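You operate a simulated robot arm through the tools that you are given. There is no shell and no other tool. Be economical: measure what you need, move in short steps, check, and stop when the job is done.

You run a simulated robot arm. Do the job below in one go: nothing can be reset, and whatever is moved stays where it is left.

JOB
Cap both plugs in the white rack: red on green, gold on gold.
Fine: the caps are in the SPARES drawer; it ends shut and latched.

It is judged by the outcome, as a careful person would: the job done as asked, and still so three seconds after it is handed in. It fails if anything else is knocked over, pushed out of place, dropped, spilled or broken. Lids that push on must go on centred and level and be pressed home; caps that screw on are set level and turned clockwise until they are tight.

ROBOT AND FRAMES
A 7-joint arm with a two-finger parallel gripper on a trunk, on a base that drives. Base frame: it is fixed to the floor where the robot stands at the start and does not move with it; the origin is under the middle of the robot, x ahead of it, y to its left, z up; the surface under the hand at the start is at about z = 0.76. Units: m, degrees, N and s.
Its first joint turns from -149.0 to 149.0 degrees. Places, roughly: beige pin (2x2x5 cm) [1, -0.6, 1]; blue holder (18x18x8 cm) [0.9, -0.7, 1]; blue holder five-and-six thumb screw [0.9, -0.6, 1]; blue holder one-and-two thumb screw [0.9, -0.7, 1]; blue holder three-and-four thumb screw [1, -0.7, 1]; cream drawer [0.6, 0, 0.8]; cream drawer latch [0.7, -0.1, 0.9]; film use slider [0.7, 0.1, 0.9]; gold square plug (2x2x5 cm) [0.8, -0.1, 0.8]; green holder one-and-two thumb screw [0.7, -0.4, 0.8]; green holder three-and-four thumb screw [0.8, -0.3, 0.8]; green square plug (2x2x5 cm) [0.8, -0.2, 0.8]; machine four drive switch [0.8, -2.7, 0.8]; machine four fine key [0.8, -2.8, 0.9]; machine four four-dot handle [1, -2.7, 1.1]; machine four grind key [0.8, -2.8, 0.9]. Payload 3.5 kg.
The tool frame sits at the grasp point between the pads (the TCP): z along the fingers, y along the line on which they close. The tips reach 0.023 m beyond it. Largest opening 0.094 m; finger width 0.038, thickness 0.01; the body of the gripper, 0.054 by 0.096 m, starts 0.039 m behind the TCP.
Orientation is that of the tool frame in the base frame, as a unit quaternion [x, y, z, w]. With the fingers straight down and closing along the base's y, the tool's x points along the base's -x, its y along +y and its z along -z.

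CONTROLS
- The arm moves only by the tool drive_tool. Its argument "rows" is a list of rows, each a list of 7 numbers: the shift along the tool's x, y, z in m, then the turn, a rotation vector about the tool's x, y, z in degrees, then the closure, from 0 (fully open) to 1 (shut). In form: [[x, y, z, ax, ay, az, fingers], ...]. A call has 1 to 10 rows; each row is the pose to reach, as a shift and turn from the pose commanded when the call began, along the tool's axes at that moment. Each row takes 0.2 s and may step no farther than 0.05 m and 8.6 degrees from the row before; otherwise, or with a gripper value out of range, the whole call is refused. A pose out of reach is approached as far as the arm can. The call stops where the force on the tool passes 40 N (or 10 N more than at its start, if that is more) or the arm is blocked; 0.2 s more then pass. The fingers move at their own pace (about 0.153 m/s each) and stop on an object; they squeeze with about 30 N. The grip force told is the motor's: it shows also when the fingers shut on nothing. Time passes only in rows, and 0.2 s behind the last, so rows that repeat a pose let the fingers close. The reply holds the time, the measured pose of the TCP, the force on the tool along the base axes, the opening and the grip force, in the units named above and with some noise, with the torque about the TCP (base axes, N m) and any sound that the robot's microphone picked up, and new pictures: "pictures" is both (left out), scene, wrist or none.
- Cameras (640 x 400 px; columns grow to the right, rows downward): "scene" is now at [-0.2561, 0.1334, 1.2832]; the picture's right is [-0.62, -0.78, 0.00], its down [-0.34, 0.27, -0.90] and it looks along [0.71, -0.56, -0.44] (base axes); focal length 288 px, centre (320, 200). "wrist" rides on the gripper at [0.086, 0.016, -0.075] in the tool frame; the picture's right is [-0.18, 0.98, 0.00], its down [-0.58, -0.11, -0.81] and it looks along [-0.79, -0.15, 0.59] (tool axes); focal length 243 px, centre (320, 200). There is no depth. A picture from a camera that has moved, and an enlarged one, comes with that camera's place and axes in the base frame and with its lens.
- base_move(legs): drives the robot by 1 to 6 legs, each [ahead, left, turn to the left] in m, m and degrees, along the robot's own axes; the way and the turn of a leg run together, so that a leg with both is an arc; at most 1.5 m and 180 degrees a leg. The arm and the cameras ride along, it lands a little off, and it stops where it bumps. It gives what a move gives, and a new picture of the scene camera.
- aim_head(pan, tilt): turns the head with the scene camera to pan (to the left, within 143 degrees either way) and tilt (down, from -29 to 69), counted from straight ahead of the robot. It gives what a move gives, and a new picture of the scene camera.
- zoom(camera, box): a new picture of the part [left, top, right, bottom] of that camera's present view, enlarged. No time passes.
- hand_in(): hands the job in; it is judged then, once.

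Go step by step. Nothing tells you exact positions but the pictures and the camera data: compare them with the known pose of the tool, close in by small moves and look again before you grip or let go. The budget is 120 turns and 260 pictures, counting those below and the enlarged ones. Unless the task says otherwise, let go and move clear before handing in, and close with one line.

The tools are called as a command line: name --pt "numbers of a row" for each row, then --argument value for the rest, lists and objects as JSON in quotes. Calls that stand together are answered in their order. drive_tool: Moves the arm, as the interface text tells. Its arguments: {"type":"object","properties":{"rows":{"type":"array","items":{"type":"array","items":{"type":"number"}}},"pictures":{"type":"string","enum":["both","scene","wrist","none"]}},"required":["rows"]} The other tools are called the same way: base_move (legs) drives the base; aim_head (pan, tilt) turns the head that bears the scene camera; zoom (camera, box) takes an enlarged picture of a part of a camera's view; hand_in () hands the job in.

At the start:

```text
time: 0.0
position: [0.7199, -0.3292, 1.0001]
orientation: [0.001, 1.0, 0.0, 0.001]
force: [0.3, -0.4, 0.2]
moment: [0.03, -0.04, -0.02]
width: 0.094
finger_force: 0.0
robot x, y, heading: [-0.0012, 0.001, 0.1]
head pan, tilt: [-38.4, 25.9]
```

scene: 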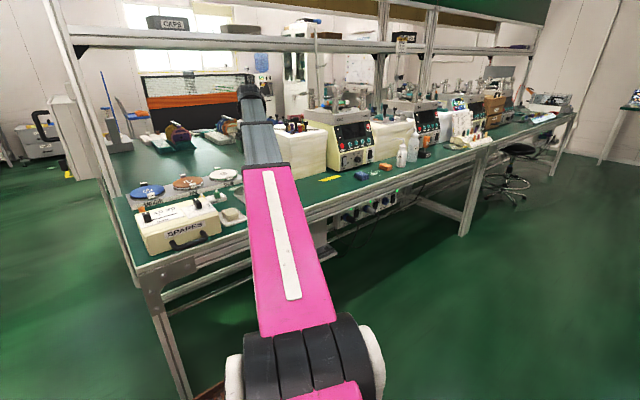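
wrist: 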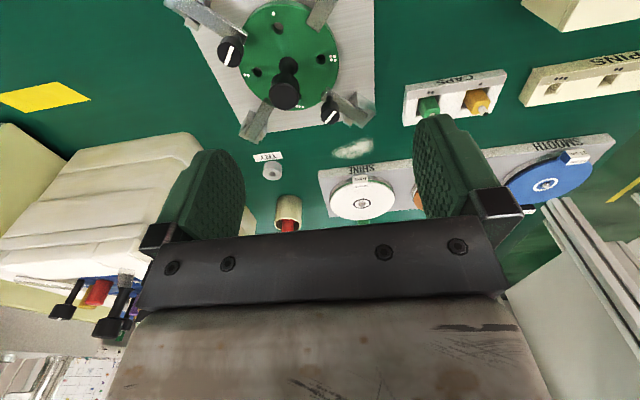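

I see the SPARES box at left in the scene and the white CAPS rack with green and gold plugs in the wrist view. I'll take a closer look at both.

zoom --camera "wrist" --box '[380, 40, 540, 140]'

aim_head --pan -5 --tilt 30

zoom --camera "scene" --box '[240, 160, 480, 310]'

```text
4.00 times, centred on (460, 90) of wrist
camera zoom: at [0.633, -0.3135, 1.0733], right [0.18, 0.98, 0.0], down [0.58, -0.11, 0.81], along [0.79, -0.15, -0.59], focal length 970 px, centre (-240, 640)
```

zoom: 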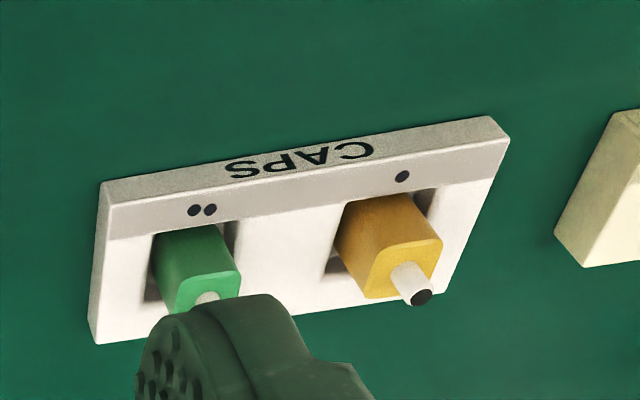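

```text
time: 1.0
position: [0.7202, -0.3303, 0.9996]
orientation: [0.0, 1.0, 0.002, 0.001]
force: [1.0, -0.9, -0.2]
moment: [0.03, 0.01, -0.02]
width: 0.0942
finger_force: 0.1
robot x, y, heading: [-0.0026, 0.0018, 0.0]
head pan, tilt: [-5.0, 30.0]
camera scene: at [-0.238, 0.1825, 1.2767], right [-0.09, -1.0, 0.0], down [-0.5, 0.04, -0.87], along [0.86, -0.08, -0.5], focal length 288 px, centre (320, 200)
```

scene: 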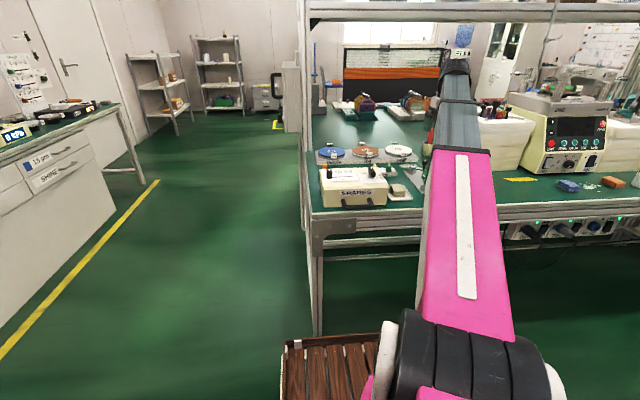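

```text
2.67 times, centred on (360, 235) of scene
camera zoom: at [-0.238, 0.1825, 1.2767], right [-0.09, -1.0, 0.0], down [-0.5, 0.04, -0.87], along [0.86, -0.08, -0.5], focal length 769 px, centre (213, 107)
```

zoom: 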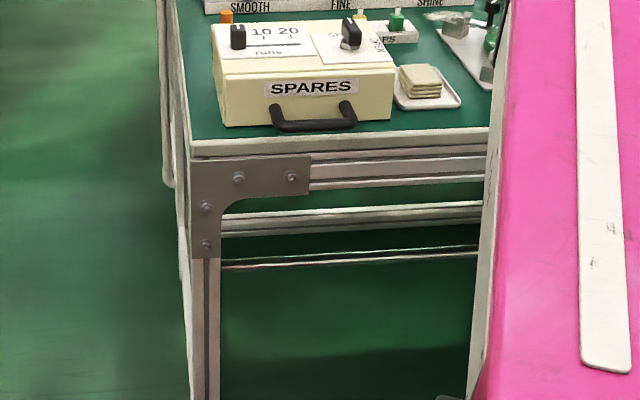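

The SPARES box is a cream drawer with a latch and slider on top. I'll look closer.

zoom --camera "scene" --box '[310, 140, 430, 215]'

drive_tool --pt "0 0.05 -0.01 0 0 0 0" --pt "0.02 0.1 -0.02 0 0 0 0" --pt "0.04 0.15 -0.03 0 0 0 0" --pt "0.06 0.19 -0.04 0 0 0 0" --pt "0.1 0.2 -0.05 0 0 0 0" --pt "0.14 0.2 -0.05 0 0 0 0"

```text
5.33 times, centred on (370, 178) of scene
camera zoom: at [-0.238, 0.1825, 1.2767], right [-0.09, -1.0, 0.0], down [-0.5, 0.04, -0.87], along [0.86, -0.08, -0.5], focal length 1539 px, centre (53, 320)
```

zoom: 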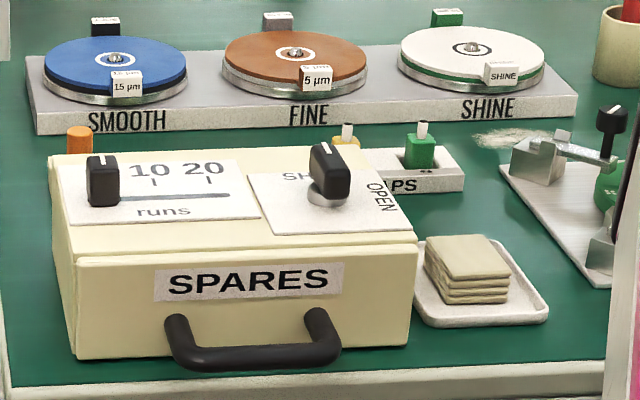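

```text
refused: row 1 steps farther than a row can; nothing moved
```

The latch knob points to SHUT (far) with OPEN on its right; the handle is at about (0.565, -0.02, 0.78). I'll bring the wrist camera over for a close view.

drive_tool --pt "0 0.045 -0.01 0 0 0 0" --pt "0.01 0.09 -0.02 0 0 0 0" --pt "0.02 0.135 -0.03 0 0 0 0" --pt "0.04 0.175 -0.04 0 0 0 0" --pt "0.07 0.21 -0.05 0 0 0 0" --pt "0.11 0.23 -0.05 0 0 0 0" --pt "0.12 0.25 -0.05 0 0 0 0"

```text
time: 2.0
position: [0.6895, -0.1667, 1.035]
orientation: [-0.004, 1.0, -0.001, 0.006]
force: [3.0, 3.6, -5.1]
moment: [-0.36, -0.14, -0.33]
width: 0.0938
finger_force: 0.2
robot x, y, heading: [0.0007, -0.0019, 0.0]
head pan, tilt: [-5.0, 30.0]
stopped in row 4: the force on the tool passed its limit at 57 N (the readings are from after the stop); the commanded pose is now the measured one
camera scene: at [-0.238, 0.1827, 1.2766], right [-0.09, -1.0, 0.0], down [-0.5, 0.04, -0.87], along [0.86, -0.08, -0.5], focal length 288 px, centre (320, 200)
camera wrist: at [0.6009, -0.149, 1.1076], right [0.18, 0.98, 0.0], down [0.57, -0.1, 0.81], along [0.8, -0.14, -0.58], focal length 243 px, centre (320, 200)
```

scene: 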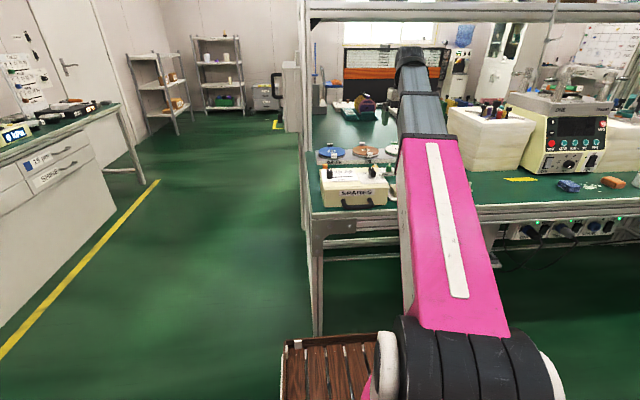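
wrist: 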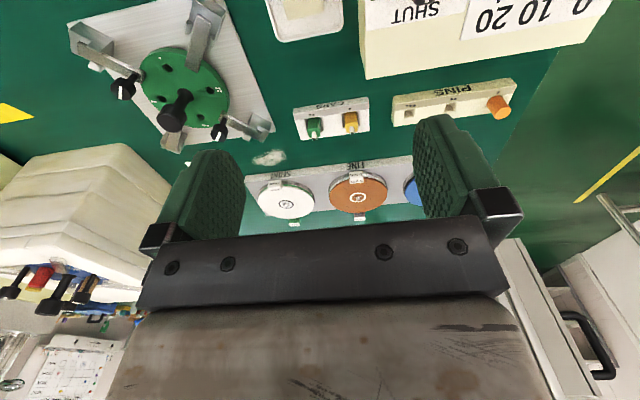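

Something stopped the hand at about z=1.035 on the way to the left. I'll look up to see what is around the wrist before going on.

aim_head --pan -10 --tilt 5

zoom --camera "scene" --box '[240, 80, 480, 230]'

```text
time: 2.9
position: [0.6887, -0.1655, 1.0346]
orientation: [-0.005, 1.0, -0.002, 0.006]
force: [3.7, 0.1, -8.0]
moment: [-0.24, -0.46, -0.14]
width: 0.0941
finger_force: 0.0
robot x, y, heading: [0.0006, -0.0021, -0.1]
head pan, tilt: [-10.0, 5.0]
camera scene: at [-0.2376, 0.1746, 1.317], right [-0.17, -0.98, 0.0], down [-0.09, 0.02, -1.0], along [0.98, -0.17, -0.09], focal length 288 px, centre (320, 200)
```

scene: 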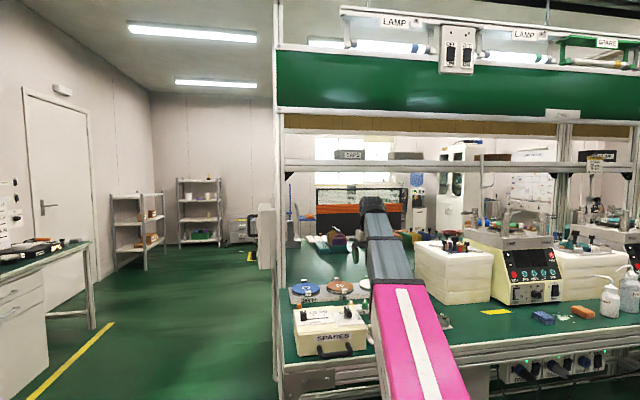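

```text
2.67 times, centred on (360, 155) of scene
camera zoom: at [-0.2376, 0.1746, 1.317], right [-0.17, -0.98, 0.0], down [-0.09, 0.02, -1.0], along [0.98, -0.17, -0.09], focal length 769 px, centre (213, 320)
```

zoom: 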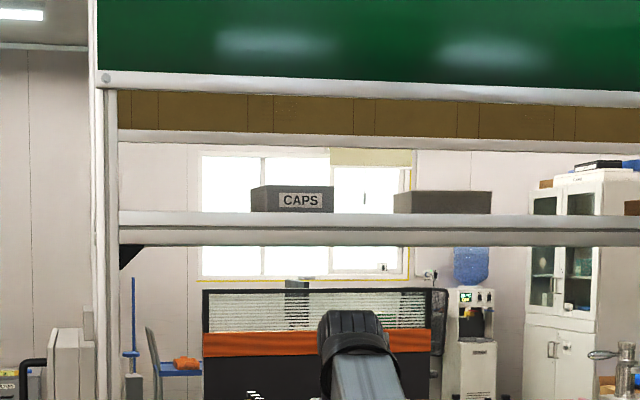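

Nothing evident touches the shelf, yet -8 N on z remains. I'll lower a little and see if the force vanishes.

drive_tool --pt "0 0 0.01 0 0 0 0" --pt "0 0 0.02 0 0 0 0" --pt "0 0 0.03 0 0 0 0" --pt "0 0 0.03 0 0 0 0" --pictures "none"

```text
time: 3.9
position: [0.6898, -0.1654, 1.0054]
orientation: [-0.004, 1.0, -0.001, 0.005]
force: [0.9, 0.8, -0.6]
moment: [0.0, 0.01, 0.0]
width: 0.094
finger_force: 0.1
robot x, y, heading: [-0.0023, -0.0007, 0.0]
head pan, tilt: [-10.0, 5.0]
```

Contact from above is gone, so I'll stay at z ≤ 1.0 here. Moving toward the drawer.

drive_tool --pt "0.02 0.03 0.01 0 0 0 0" --pt "0.05 0.06 0.01 0 0 0 0" --pt "0.08 0.09 0.01 0 0 0 0" --pt "0.1 0.12 0.01 0 0 0 0" --pt "0.12 0.13 0.01 0 0 0 0" --pt "0.12 0.13 0.01 0 0 0 0" --pictures "wrist"

aim_head --pan -8 --tilt 30

zoom --camera "scene" --box '[270, 130, 430, 230]'

```text
time: 5.2
position: [0.5675, -0.0363, 0.9935]
orientation: [-0.006, 1.0, -0.004, 0.009]
force: [5.3, -0.4, -9.9]
moment: [-0.27, -0.45, -0.18]
width: 0.0937
finger_force: 0.0
robot x, y, heading: [-0.0022, -0.0063, 0.1]
head pan, tilt: [-10.0, 5.0]
stopped in row 6: the force on the tool passed its limit at 43 N (the readings are from after the stop); the commanded pose is now the measured one
camera wrist: at [0.4786, -0.0195, 1.0654], right [0.17, 0.99, 0.0], down [0.57, -0.1, 0.82], along [0.81, -0.14, -0.58], focal length 243 px, centre (320, 200)
```

wrist: 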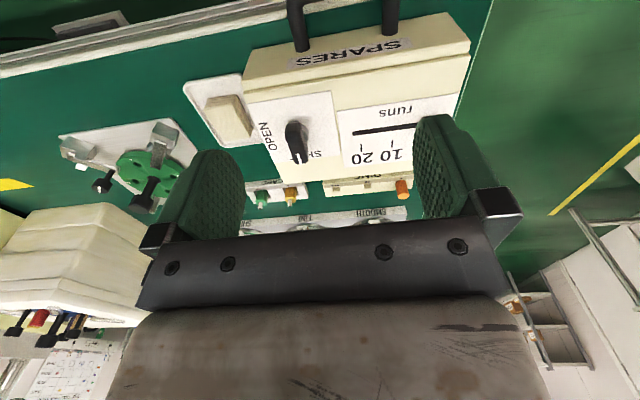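

```text
time: 6.0
position: [0.567, -0.036, 0.9937]
orientation: [-0.006, 1.0, -0.003, 0.008]
force: [7.7, -0.7, -17.4]
moment: [-0.43, -1.01, -0.12]
width: 0.0938
finger_force: 0.1
robot x, y, heading: [0.0026, 0.0012, 0.0]
head pan, tilt: [-8.0, 30.0]
camera scene: at [-0.2385, 0.178, 1.2767], right [-0.14, -0.99, 0.0], down [-0.49, 0.07, -0.87], along [0.86, -0.12, -0.5], focal length 288 px, centre (320, 200)
```

scene: 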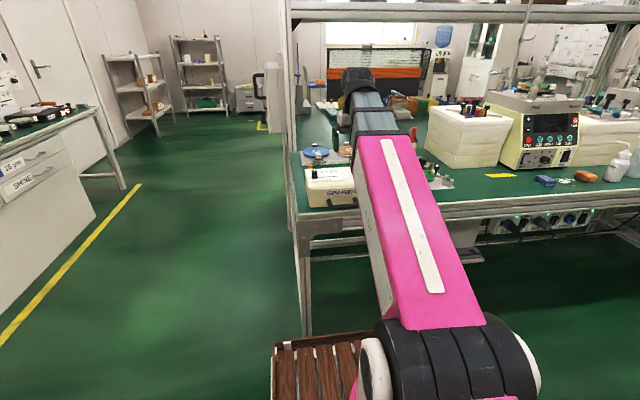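

```text
4.00 times, centred on (350, 180) of scene
camera zoom: at [-0.2385, 0.178, 1.2767], right [-0.14, -0.99, 0.0], down [-0.49, 0.07, -0.87], along [0.86, -0.12, -0.5], focal length 1154 px, centre (200, 280)
```

zoom: 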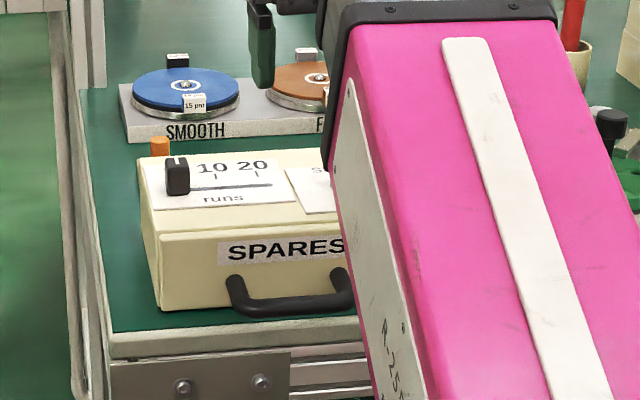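

The stops look like the arm folding at its inner reach limit (it's relieved when lower/farther). I'll relieve it, then back the base 0.18 m so the drawer is in comfortable range.

drive_tool --pt "-0.03 0 0.0 0 0 0 0" --pt "-0.06 0 0.01 0 0 0 0" --pt "-0.08 0 0.01 0 0 0 0" --pictures "none"

base_move --legs '[[-0.18, 0, 0]]'

```text
time: 6.8
position: [0.6488, -0.035, 0.9852]
orientation: [-0.006, 1.0, -0.002, 0.009]
force: [-0.2, -0.1, 0.0]
moment: [-0.03, 0.02, 0.01]
width: 0.0941
finger_force: 0.0
robot x, y, heading: [0.0026, -0.0015, 0.0]
head pan, tilt: [-8.0, 30.0]
```

```text
time: 8.4
position: [0.4655, -0.0352, 0.9854]
orientation: [-0.004, 1.0, -0.003, 0.008]
force: [-0.5, -1.0, -0.5]
moment: [0.01, 0.03, 0.01]
width: 0.0942
finger_force: 0.0
robot x, y, heading: [-0.1824, -0.0006, 0.1]
head pan, tilt: [-8.0, 30.0]
camera scene: at [-0.4202, 0.1787, 1.2766], right [-0.14, -0.99, 0.0], down [-0.49, 0.07, -0.87], along [0.86, -0.12, -0.5], focal length 288 px, centre (320, 200)
```

scene: 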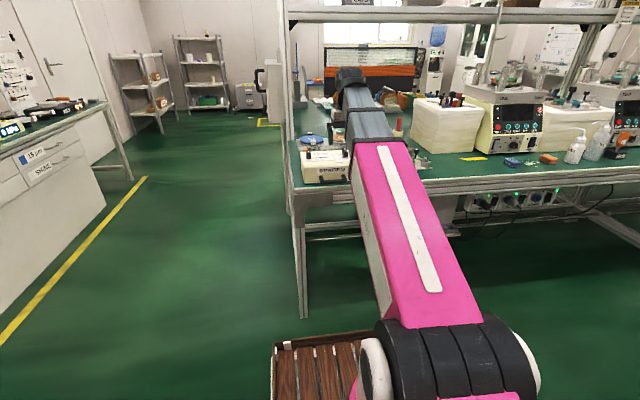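

Now I'll take a wrist picture of the box from here.

drive_tool --pt "-0.04 0.01 0.01 0 0 0 0" --pt "-0.08 0.01 0.02 0 0 0 0" --pt "-0.1 0.01 0.03 0 0 0 0" --pt "-0.1 0.01 0.03 0 0 0 0" --pictures "wrist"

zoom --camera "wrist" --box '[190, 0, 510, 200]'

```text
time: 9.4
position: [0.5658, -0.0236, 0.9564]
orientation: [-0.006, 1.0, -0.003, 0.009]
force: [0.2, 0.7, -1.0]
moment: [-0.01, 0.04, 0.01]
width: 0.0941
finger_force: 0.0
robot x, y, heading: [-0.1881, 0.0009, -0.1]
head pan, tilt: [-8.0, 30.0]
camera wrist: at [0.4774, -0.0068, 1.0273], right [0.17, 0.98, 0.0], down [0.57, -0.1, 0.82], along [0.8, -0.14, -0.58], focal length 243 px, centre (320, 200)
```

wrist: 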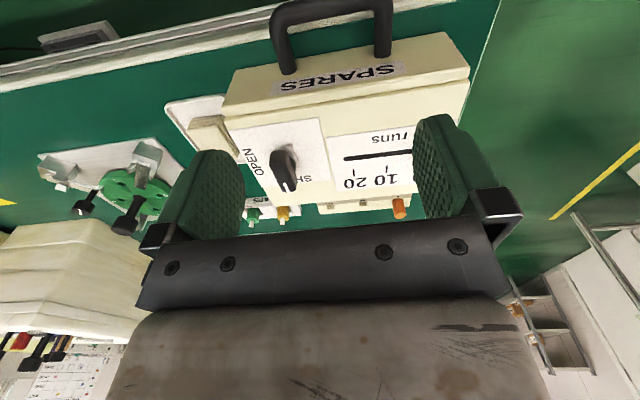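

```text
2.00 times, centred on (350, 100) of wrist
camera zoom: at [0.4774, -0.0068, 1.0273], right [0.17, 0.98, 0.0], down [0.57, -0.1, 0.82], along [0.8, -0.14, -0.58], focal length 485 px, centre (260, 400)
```

zoom: 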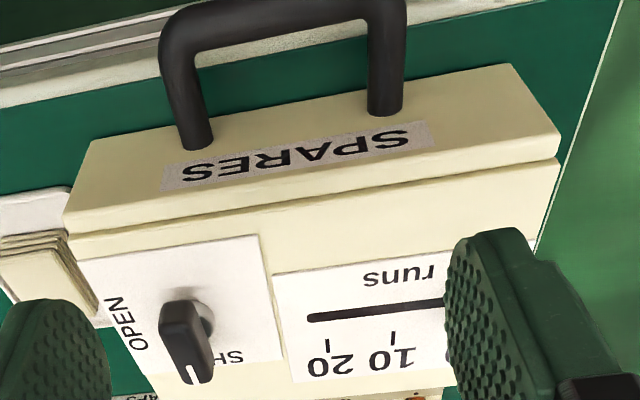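

The latch knob is a bar along x at about (0.646, -0.076, 0.866), pointer away from me (SHUT). I'll hover above it, and level the tool while doing so.

drive_tool --pt "-0.04 -0.025 0.01 -0.3 1.0 0.7 0" --pt "-0.08 -0.052 0.02 -0.3 1.0 0.7 0" --pt "-0.08 -0.052 0.036 -0.3 1.0 0.7 0" --pt "-0.08 -0.052 0.036 -0.3 1.0 0.7 0" --pictures "wrist"

zoom --camera "wrist" --box '[220, 60, 420, 185]'

```text
time: 10.4
position: [0.6472, -0.0765, 0.9227]
orientation: [0.001, 1.0, 0.0, 0.0]
force: [-0.6, -0.5, -0.1]
moment: [0.0, 0.0, 0.01]
width: 0.094
finger_force: 0.0
robot x, y, heading: [-0.1806, -0.0003, -0.1]
head pan, tilt: [-8.0, 30.0]
camera wrist: at [0.5602, -0.0594, 0.9945], right [0.19, 0.98, 0.0], down [0.58, -0.11, 0.81], along [0.79, -0.15, -0.59], focal length 243 px, centre (320, 200)
```

wrist: 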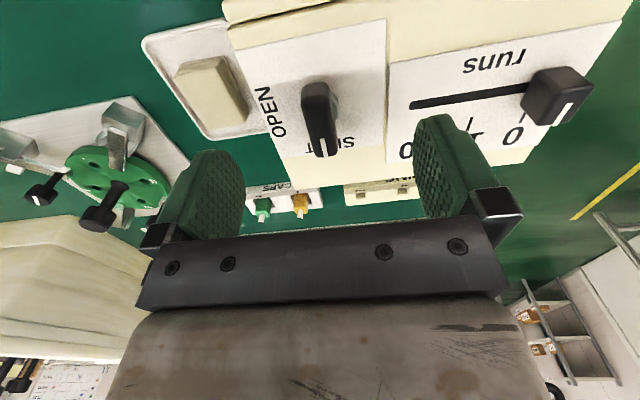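

```text
3.20 times, centred on (320, 122) of wrist
camera zoom: at [0.5602, -0.0594, 0.9945], right [0.19, 0.98, 0.0], down [0.58, -0.11, 0.81], along [0.79, -0.15, -0.59], focal length 776 px, centre (320, 448)
```

zoom: 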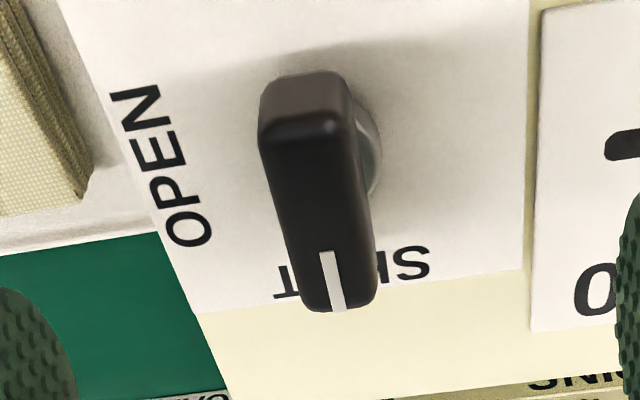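

Knob centre is about (0.648, -0.076), top at z≈0.876. Descend, grip it, and check.

drive_tool --pt "0 0.001 0.02 0 0 0 0" --pt "0 0.001 0.035 0 0 0 0" --pt "0 0.001 0.042 0 0 0 0" --pt "0 0.001 0.042 0 0 0 0.6" --pt "0 0.001 0.042 0 0 0 1" --pt "0 0.001 0.042 0 0 0 1" --pt "0 0.001 0.042 0 0 0 1" --pictures "wrist"

```text
time: 12.0
position: [0.6466, -0.0797, 0.8826]
orientation: [0.003, 1.0, -0.002, 0.001]
force: [0.1, -36.6, -5.7]
moment: [-0.14, -0.74, -0.44]
width: 0.0177
finger_force: 44.8
robot x, y, heading: [-0.183, 0.0016, -0.4]
head pan, tilt: [-8.0, 30.0]
camera wrist: at [0.5611, -0.0603, 0.9544], right [0.19, 0.98, -0.01], down [0.58, -0.11, 0.81], along [0.79, -0.16, -0.59], focal length 243 px, centre (320, 200)
```

wrist: 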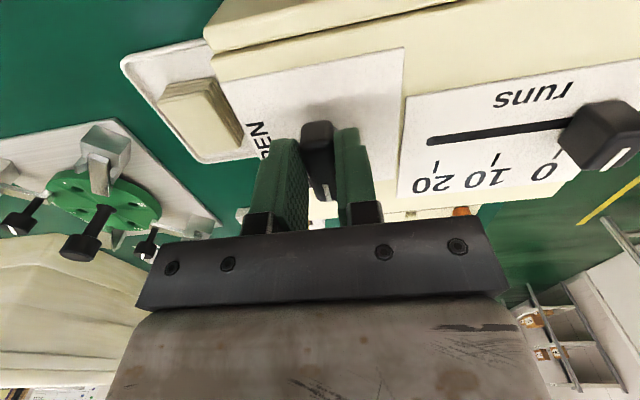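

Gripped, width 18 mm, but 37 N sideways: the knob sits a little more to -y. I'll shift to relieve that before turning.

drive_tool --pt "0 -0.003 0 0 0 0 1" --pt "0 -0.005 0 0 0 0 1" --pt "0 -0.005 0 0 0 0 1" --pictures "none"

```text
time: 12.8
position: [0.6487, -0.078, 0.8815]
orientation: [0.0, 1.0, 0.0, 0.001]
force: [3.7, -5.6, -0.5]
moment: [-0.53, -0.12, -0.07]
width: 0.018
finger_force: 45.6
robot x, y, heading: [-0.184, 0.003, -0.1]
head pan, tilt: [-8.0, 30.0]
```

Relaxed. Now turn clockwise (from above) toward OPEN.

drive_tool --pt "0 0 0 0 0 8.5 1" --pt "0 0 0 0 0 17 1" --pt "0 0 0 0 0 25.5 1" --pt "0 0 0 0 0 34 1" --pt "0 0 0 0 0 42.5 1" --pictures "wrist"

```text
time: 13.6
position: [0.6489, -0.0745, 0.8816]
orientation: [0.223, 0.975, 0.005, 0.0]
force: [-0.2, 2.9, 0.3]
moment: [-0.39, -0.02, 0.04]
width: 0.0174
finger_force: 44.8
robot x, y, heading: [-0.1816, 0.0005, -0.1]
head pan, tilt: [-8.0, 30.0]
stopped in row 4: the force on the tool passed its limit at 43 N (the readings are from after the stop); the commanded pose is now the measured one
camera wrist: at [0.5775, -0.0213, 0.9548], right [0.59, 0.81, 0.01], down [0.47, -0.36, 0.8], along [0.65, -0.47, -0.59], focal length 243 px, centre (320, 200)
```

wrist: 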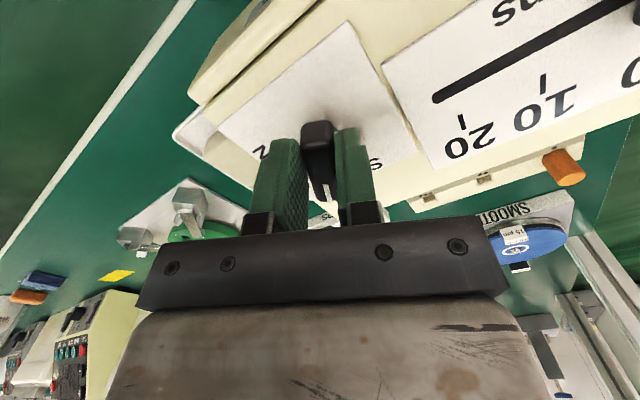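

Turned 26° fine; lateral strain stopped it, and it's now relaxed. Continue.

drive_tool --pt "0 0 0 0 0 8 1" --pt "0 0 0 0 0 16 1" --pt "0 0 0 0 0 24 1" --pt "0 0 0 0 0 32 1" --pt "0 0 0 0 0 40 1" --pictures "none"

```text
time: 14.4
position: [0.6523, -0.0703, 0.8815]
orientation: [0.409, 0.912, 0.008, 0.001]
force: [1.8, 3.5, -3.9]
moment: [-0.56, -0.01, 0.02]
width: 0.0179
finger_force: 44.9
robot x, y, heading: [-0.1866, 0.0038, -0.0]
head pan, tilt: [-8.0, 30.0]
stopped in row 4: the force on the tool passed its limit at 43 N (the readings are from after the stop); the commanded pose is now the measured one
```

The knob's axis is about 1 cm ahead of my grip; I'll follow the arc for the rest of the turn.

drive_tool --pt "-0.0001 0.0014 0 0 0 8 1" --pt "-0.0004 0.0029 0 0 0 16 1" --pt "-0.0009 0.0042 0 0 0 24 1" --pt "-0.0016 0.0055 0 0 0 32 1" --pt "-0.0024 0.0067 0 0 0 40 1" --pt "-0.0027 0.007 0 0 0 42 1" --pictures "wrist"

```text
time: 15.8
position: [0.6598, -0.0675, 0.8812]
orientation: [0.71, 0.704, 0.008, -0.002]
force: [10.4, 11.0, -16.7]
moment: [-0.52, 0.18, 0.52]
width: 0.018
finger_force: 44.7
robot x, y, heading: [-0.1825, 0.0018, -0.3]
head pan, tilt: [-8.0, 30.0]
camera wrist: at [0.6751, 0.0189, 0.9561], right [0.98, -0.19, 0.01], down [-0.12, -0.59, 0.8], along [-0.15, -0.78, -0.6], focal length 243 px, centre (320, 200)
```

wrist: 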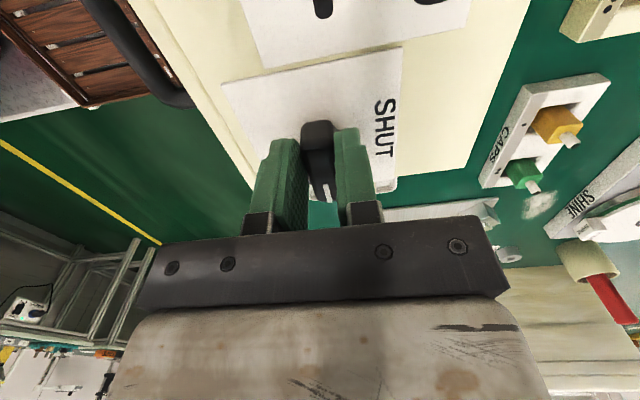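

The knob now points to OPEN. Release, rise, and move over the handle, keeping this orientation (fingers close along x, right for the handle bar).

drive_tool --pt "0 0 0 0 0 0 0.5" --pt "0 0 0 0 0 0 0.3" --pt "0 0 -0.02 0 0 0 0.3" --pt "0 0 -0.06 0 0 0 0" --pt "0.02 -0.04 -0.07 0 0 0 0" --pt "0.04 -0.08 -0.07 0 0 0 0" --pt "0.06 -0.12 -0.07 0 0 0 0" --pt "0.06 -0.12 -0.07 0 0 0 0" --pictures "both"

zoom --camera "scene" --box '[280, 110, 400, 185]'

```text
time: 17.6
position: [0.5373, -0.0086, 0.9505]
orientation: [0.71, 0.705, 0.007, -0.002]
force: [0.1, 0.7, 0.0]
moment: [0.01, -0.02, 0.03]
width: 0.0941
finger_force: 0.0
robot x, y, heading: [-0.1816, -0.0009, -0.2]
head pan, tilt: [-8.0, 30.0]
camera scene: at [-0.42, 0.1792, 1.2766], right [-0.14, -0.99, 0.0], down [-0.5, 0.07, -0.87], along [0.86, -0.12, -0.5], focal length 288 px, centre (320, 200)
camera wrist: at [0.5541, 0.0781, 1.0261], right [0.98, -0.19, 0.01], down [-0.12, -0.59, 0.8], along [-0.15, -0.78, -0.6], focal length 243 px, centre (320, 200)
```

scene: 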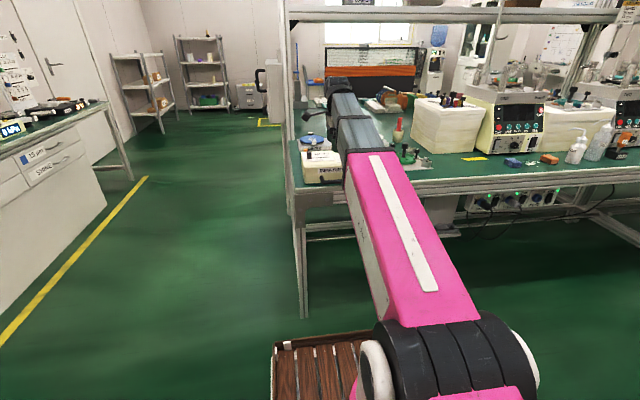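
wrist: 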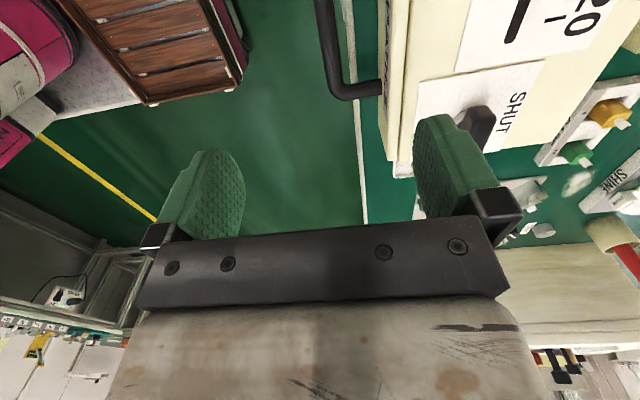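

```text
5.33 times, centred on (340, 148) of scene
camera zoom: at [-0.42, 0.1792, 1.2766], right [-0.14, -0.99, 0.0], down [-0.5, 0.07, -0.87], along [0.86, -0.12, -0.5], focal length 1539 px, centre (213, 480)
```

zoom: 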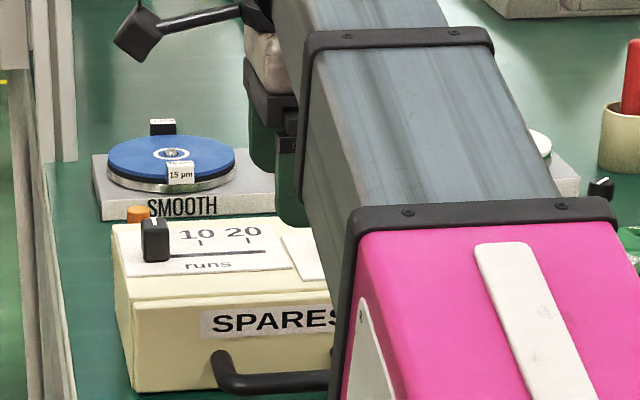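

Handle bar at about x=0.548, y≈-0.014, z≈0.79; drawer face x≈0.593. The gripper body would nearly graze the drawer face if centred, so I'll hook with the back finger behind the bar and pull.

drive_tool --pt "-0.005 0 0.04 0 0 0 0.47" --pt "-0.005 0 0.08 0 0 0 0.47" --pt "-0.005 0 0.11 0 0 0 0.47" --pt "-0.005 0 0.11 0 0 0 0.47" --pictures "wrist"

```text
time: 18.6
position: [0.5419, -0.0119, 0.8416]
orientation: [0.709, 0.705, 0.008, -0.001]
force: [-0.4, 0.1, 0.2]
moment: [-0.02, 0.01, 0.01]
width: 0.0496
finger_force: 0.1
robot x, y, heading: [-0.1816, -0.0027, -0.2]
head pan, tilt: [-8.0, 30.0]
camera wrist: at [0.5574, 0.0741, 0.9168], right [0.98, -0.19, 0.01], down [-0.12, -0.59, 0.8], along [-0.15, -0.78, -0.6], focal length 243 px, centre (320, 200)
```

wrist: 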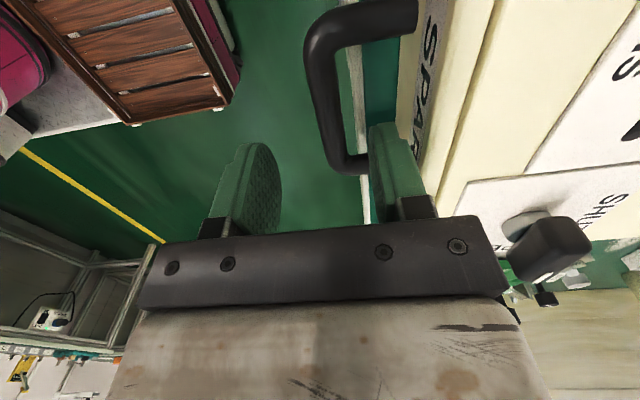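

The back finger lines up between bar and face. Descend the rest.

drive_tool --pt "0.001 0 0.015 0 0 0 0.47" --pt "0.001 0 0.03 0 0 0 0.47" --pt "0.001 -0.001 0.042 0 0 0 0.47" --pt "0.001 -0.001 0.042 0 0 0 0.47" --pictures "wrist"

```text
time: 19.6
position: [0.5396, -0.0102, 0.7992]
orientation: [0.709, 0.706, 0.008, -0.001]
force: [-0.5, -0.1, 0.2]
moment: [0.0, 0.01, 0.0]
width: 0.0496
finger_force: 0.0
robot x, y, heading: [-0.1811, -0.0011, -0.0]
head pan, tilt: [-8.0, 30.0]
camera wrist: at [0.5547, 0.0761, 0.8738], right [0.98, -0.19, 0.01], down [-0.12, -0.59, 0.8], along [-0.15, -0.78, -0.6], focal length 243 px, centre (320, 200)
```

wrist: 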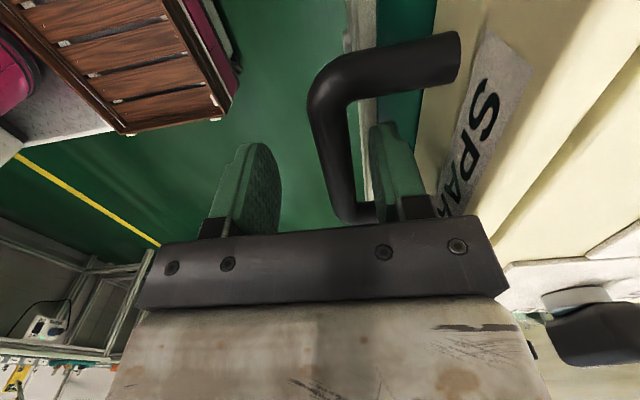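

Engaged. Lower 4 mm more and pull the drawer out gently.

drive_tool --pt "0 0 0.004 0 0 0 0.55" --pt "0 -0.02 0.004 0 0 0 0.55" --pt "0 -0.04 0.004 0 0 0 0.55" --pt "0 -0.06 0.004 0 0 0 0.55" --pt "0 -0.08 0.004 0 0 0 0.55" --pt "0 -0.1 0.004 0 0 0 0.55" --pt "0 -0.12 0.004 0 0 0 0.55" --pictures "both"

```text
time: 21.2
position: [0.4213, -0.0091, 0.7939]
orientation: [0.709, 0.705, 0.009, 0.0]
force: [24.9, 0.5, 0.5]
moment: [-0.12, -0.24, 0.48]
width: 0.0531
finger_force: 12.7
robot x, y, heading: [-0.1773, 0.0013, 0.0]
head pan, tilt: [-8.0, 30.0]
camera scene: at [-0.4192, 0.1792, 1.2767], right [-0.14, -0.99, 0.0], down [-0.5, 0.07, -0.87], along [0.86, -0.12, -0.5], focal length 288 px, centre (320, 200)
camera wrist: at [0.4368, 0.0776, 0.8691], right [0.98, -0.19, 0.01], down [-0.12, -0.59, 0.8], along [-0.14, -0.78, -0.6], focal length 243 px, centre (320, 200)
```

scene: 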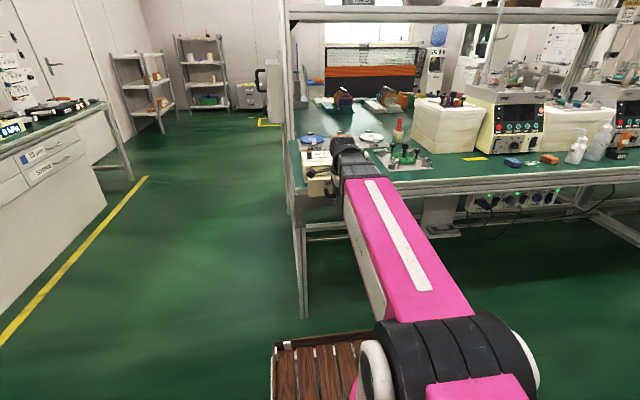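
wrist: 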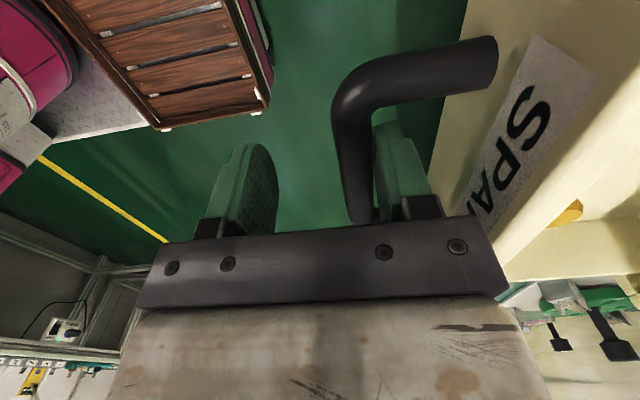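

Drawer is open about 11.5 cm and at its stop. Relax, lift out, then move forward above the drawer to look inside.

drive_tool --pt "0 0.004 0 0 0 0 0.45" --pt "0 0.004 -0.03 0 0 0 0.45" --pt "0 0.004 -0.07 0 0 0 0.45" --pt "0 0.004 -0.11 0 0 0 0.3" --pt "0 0.03 -0.13 0 0 0 0" --pt "0.01 0.06 -0.15 0 0 0 0" --pt "0.02 0.07 -0.15 0 0 0 0" --pictures "both"

zoom --camera "scene" --box '[280, 120, 400, 195]'

```text
time: 22.8
position: [0.4878, 0.0077, 0.9462]
orientation: [0.709, 0.705, 0.008, -0.002]
force: [-0.7, -0.1, 0.1]
moment: [0.01, -0.03, -0.01]
width: 0.094
finger_force: 0.1
robot x, y, heading: [-0.1837, 0.0055, 0.2]
head pan, tilt: [-8.0, 30.0]
camera scene: at [-0.42, 0.1793, 1.2766], right [-0.14, -0.99, 0.0], down [-0.5, 0.07, -0.87], along [0.86, -0.12, -0.5], focal length 288 px, centre (320, 200)
camera wrist: at [0.5039, 0.0941, 1.0201], right [0.98, -0.19, 0.01], down [-0.12, -0.59, 0.8], along [-0.15, -0.78, -0.6], focal length 243 px, centre (320, 200)
```

scene: 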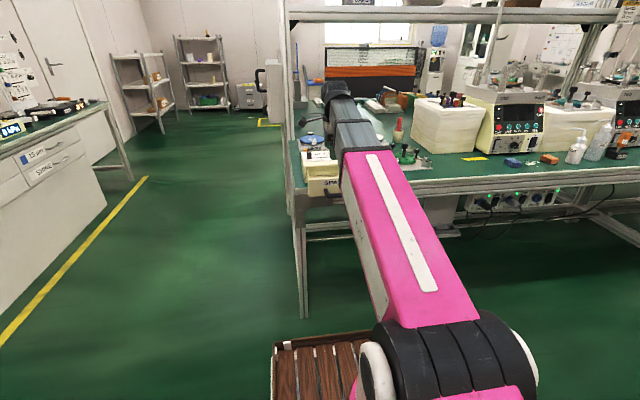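
wrist: 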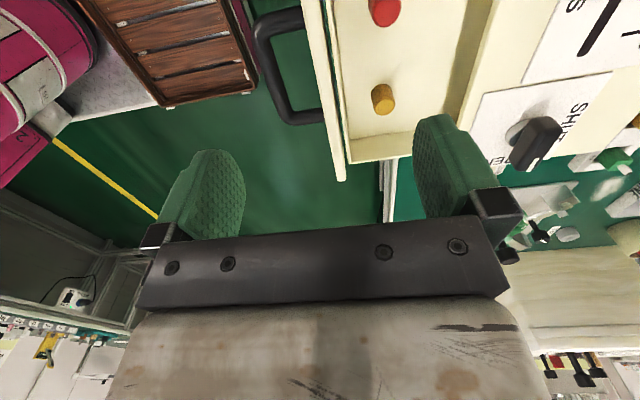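

```text
5.33 times, centred on (340, 158) of scene
camera zoom: at [-0.42, 0.1793, 1.2766], right [-0.14, -0.99, 0.0], down [-0.5, 0.07, -0.87], along [0.86, -0.12, -0.5], focal length 1539 px, centre (213, 427)
```

zoom: 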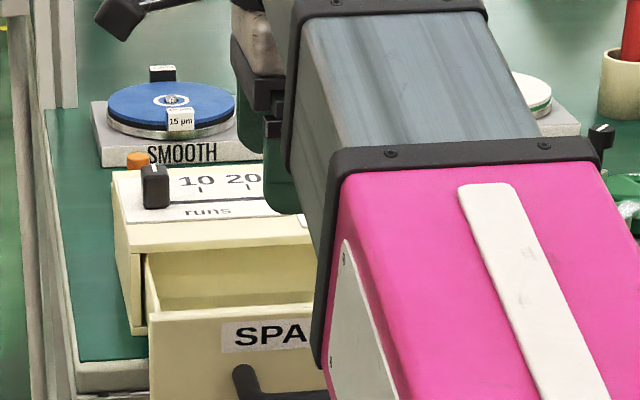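

I see two caps in the drawer, red and gold. I'll move the view +y to see them both well.

drive_tool --pt "0.04 0 0 0 0 0 0" --pt "0.08 0.0 0 0 0 0 0" --pt "0.1 0.0 0 0 0 0 0" --pt "0.1 0.0 0 0 0 0 0" --pictures "wrist"

zoom --camera "wrist" --box '[240, 40, 480, 190]'

```text
time: 23.8
position: [0.4878, 0.1079, 0.9458]
orientation: [0.71, 0.705, 0.008, -0.002]
force: [0.2, 0.1, -0.2]
moment: [-0.01, -0.01, 0.01]
width: 0.0942
finger_force: 0.0
robot x, y, heading: [-0.1778, -0.0002, -0.1]
head pan, tilt: [-8.0, 30.0]
camera wrist: at [0.5033, 0.1941, 1.0208], right [0.98, -0.19, 0.01], down [-0.12, -0.59, 0.8], along [-0.15, -0.78, -0.6], focal length 243 px, centre (320, 200)
```

wrist: 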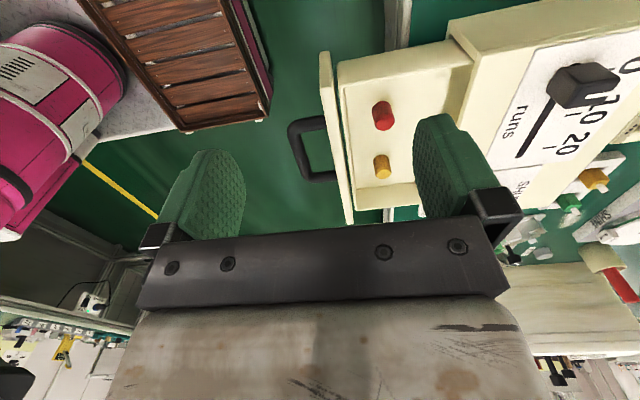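

```text
2.67 times, centred on (360, 115) of wrist
camera zoom: at [0.5033, 0.1941, 1.0208], right [0.98, -0.19, 0.01], down [-0.12, -0.59, 0.8], along [-0.15, -0.78, -0.6], focal length 647 px, centre (213, 427)
```

zoom: 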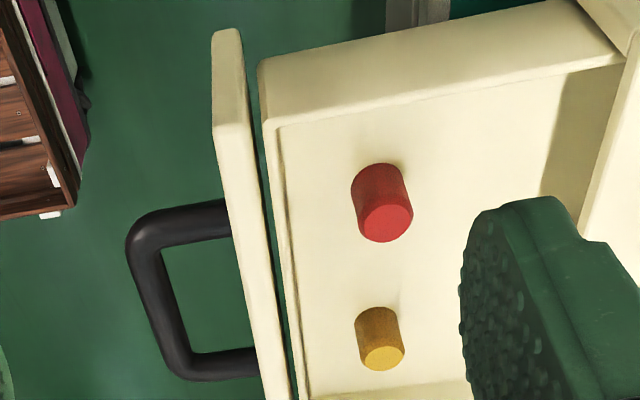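

Both caps stand upright: red top ≈ (0.541, 0.029, 0.80), gold top ≈ (0.542, -0.052, 0.80), each ~22 mm across. I'll turn the gripper back so it closes along y, which clears the drawer walls and cabinet.

drive_tool --pt "0 0 0 0 0 -8.5 0" --pt "0 0 0 0 0 -17 0" --pt "0 0 0 0 0 -25.5 0" --pt "0 0 0 0 0 -34 0" --pt "0 0 0 0 0 -42.5 0" --pt "0 0 0 0 0 -51 0" --pt "0 0 0 0 0 -59.5 0" --pt "0 0 0 0 0 -68 0" --pt "0 0 0 0 0 -76.5 0" --pt "0 0 0 0 0 -85 0" --pictures "none"

```text
time: 26.0
position: [0.4882, 0.107, 0.9469]
orientation: [0.045, 0.999, 0.007, 0.004]
force: [-0.8, -0.7, -0.8]
moment: [-0.03, -0.05, -0.04]
width: 0.094
finger_force: 0.0
robot x, y, heading: [-0.1793, -0.002, -0.2]
head pan, tilt: [-8.0, 30.0]
```

drive_tool --pt "-0.02 -0.025 0.01 0.8 0.5 -5.2 0" --pt "-0.04 -0.05 0.02 0.8 0.5 -5.2 0.2" --pt "-0.06 -0.073 0.03 0.8 0.5 -5.2 0.45" --pt "-0.06 -0.073 0.06 0.8 0.5 -5.2 0.45" --pt "-0.06 -0.073 0.06 0.8 0.5 -5.2 0.45" --pictures "wrist"

zoom --camera "wrist" --box '[200, 40, 440, 190]'

```text
time: 27.2
position: [0.5417, 0.0324, 0.8865]
orientation: [0.001, 1.0, -0.001, 0.0]
force: [-0.2, -0.1, -0.1]
moment: [-0.01, 0.0, 0.0]
width: 0.0516
finger_force: 0.3
robot x, y, heading: [-0.1817, -0.0018, -0.1]
head pan, tilt: [-8.0, 30.0]
camera wrist: at [0.4542, 0.049, 0.9601], right [0.19, 0.98, 0.0], down [0.58, -0.11, 0.81], along [0.79, -0.15, -0.59], focal length 243 px, centre (320, 200)
```

wrist: 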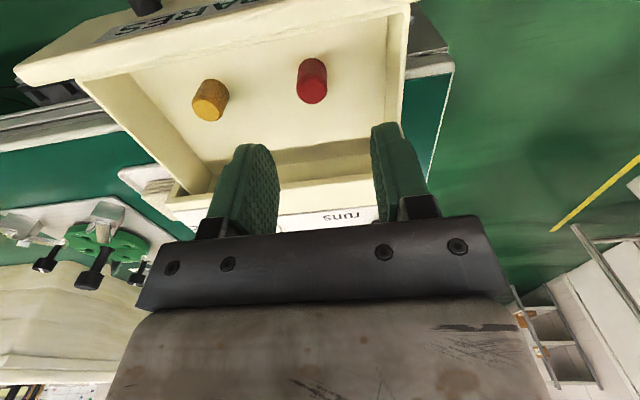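

```text
2.67 times, centred on (320, 115) of wrist
camera zoom: at [0.4542, 0.049, 0.9601], right [0.19, 0.98, 0.0], down [0.58, -0.11, 0.81], along [0.79, -0.15, -0.59], focal length 647 px, centre (320, 427)
```

zoom: 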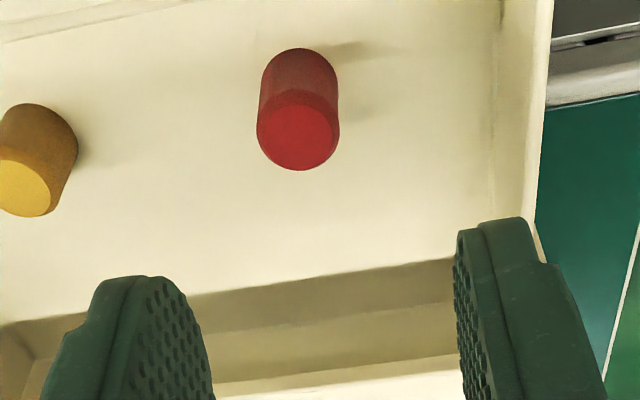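

Red cap at (0.5405, 0.0275). Descend and grip it.

drive_tool --pt "0.001 -0.005 0.03 0 0 0 0.45" --pt "0.001 -0.005 0.06 0 0 0 0.45" --pt "0.001 -0.005 0.082 0 0 0 0.45" --pt "0.001 -0.005 0.082 0 0 0 0.45" --pt "0.001 -0.005 0.082 0 0 0 0.8" --pt "0.001 -0.005 0.082 0 0 0 1" --pt "0.001 -0.005 0.082 0 0 0 1" --pt "0.001 -0.005 0.082 0 0 0 1" --pictures "wrist"

zoom --camera "wrist" --box '[200, 40, 440, 190]'

```text
time: 29.0
position: [0.5392, 0.0251, 0.8043]
orientation: [0.002, 1.0, 0.0, -0.001]
force: [0.0, -0.3, -0.5]
moment: [0.03, 0.01, 0.0]
width: 0.0206
finger_force: 29.9
robot x, y, heading: [-0.1779, -0.001, 0.2]
head pan, tilt: [-8.0, 30.0]
camera wrist: at [0.4533, 0.0427, 0.878], right [0.19, 0.98, 0.0], down [0.58, -0.11, 0.81], along [0.79, -0.15, -0.59], focal length 243 px, centre (320, 200)
```

wrist: 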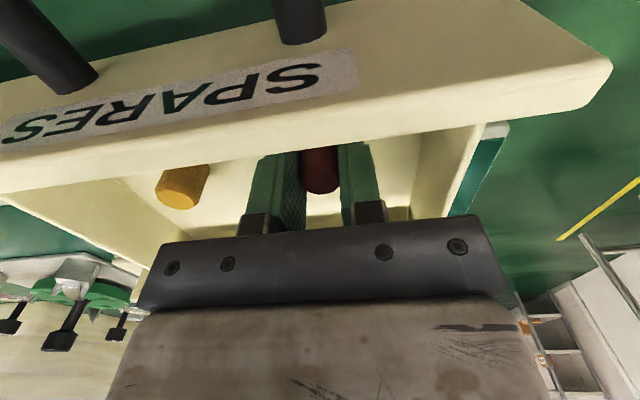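

```text
2.67 times, centred on (320, 115) of wrist
camera zoom: at [0.4533, 0.0427, 0.878], right [0.19, 0.98, 0.0], down [0.58, -0.11, 0.81], along [0.79, -0.15, -0.59], focal length 647 px, centre (320, 427)
```

zoom: 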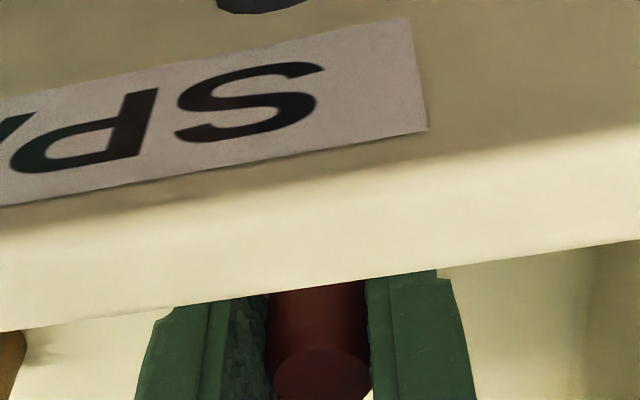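

Gripped (20.6 mm). Lift straight up and move toward the rack to view the plugs.

drive_tool --pt "0 0 -0.02 0 0 0 1" --pt "0 0 -0.06 0 0 0 1" --pt "0 0 -0.1 0 0 0 1" --pt "0 0 -0.136 0 0 0 1" --pt "-0.03 -0.035 -0.136 0 0 0 1" --pt "-0.06 -0.07 -0.136 0 0 0 1" --pt "-0.09 -0.105 -0.136 0 0 0 1" --pt "-0.12 -0.14 -0.136 0 0 0 1" --pt "-0.13 -0.175 -0.136 0 0 0 1" --pt "-0.13 -0.175 -0.136 0 0 0 1" --pictures "wrist"

zoom --camera "wrist" --box '[240, 40, 480, 190]'

```text
time: 31.2
position: [0.6684, -0.1487, 0.9395]
orientation: [0.001, 1.0, 0.0, -0.001]
force: [0.2, -0.1, -0.2]
moment: [0.02, -0.02, 0.0]
width: 0.0204
finger_force: 29.9
robot x, y, heading: [-0.181, 0.002, -0.0]
head pan, tilt: [-8.0, 30.0]
camera wrist: at [0.5823, -0.1317, 1.0124], right [0.19, 0.98, 0.0], down [0.58, -0.11, 0.81], along [0.79, -0.15, -0.59], focal length 243 px, centre (320, 200)
```

wrist: 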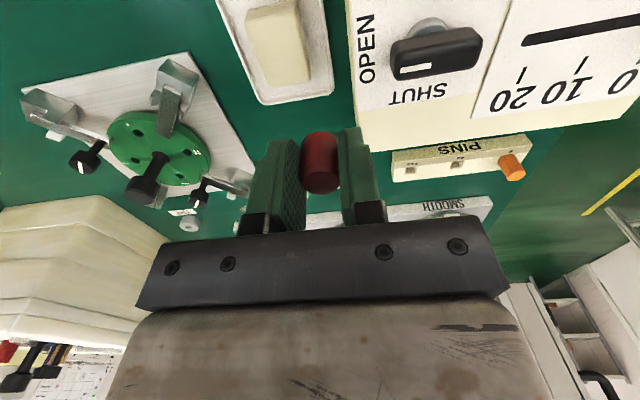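

```text
2.67 times, centred on (360, 115) of wrist
camera zoom: at [0.5823, -0.1317, 1.0124], right [0.19, 0.98, 0.0], down [0.58, -0.11, 0.81], along [0.79, -0.15, -0.59], focal length 647 px, centre (213, 427)
```

zoom: 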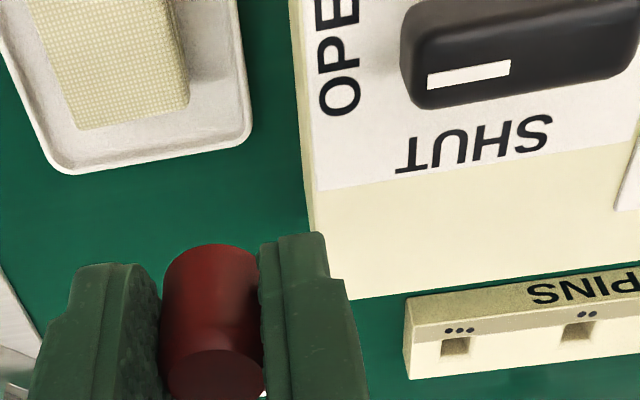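

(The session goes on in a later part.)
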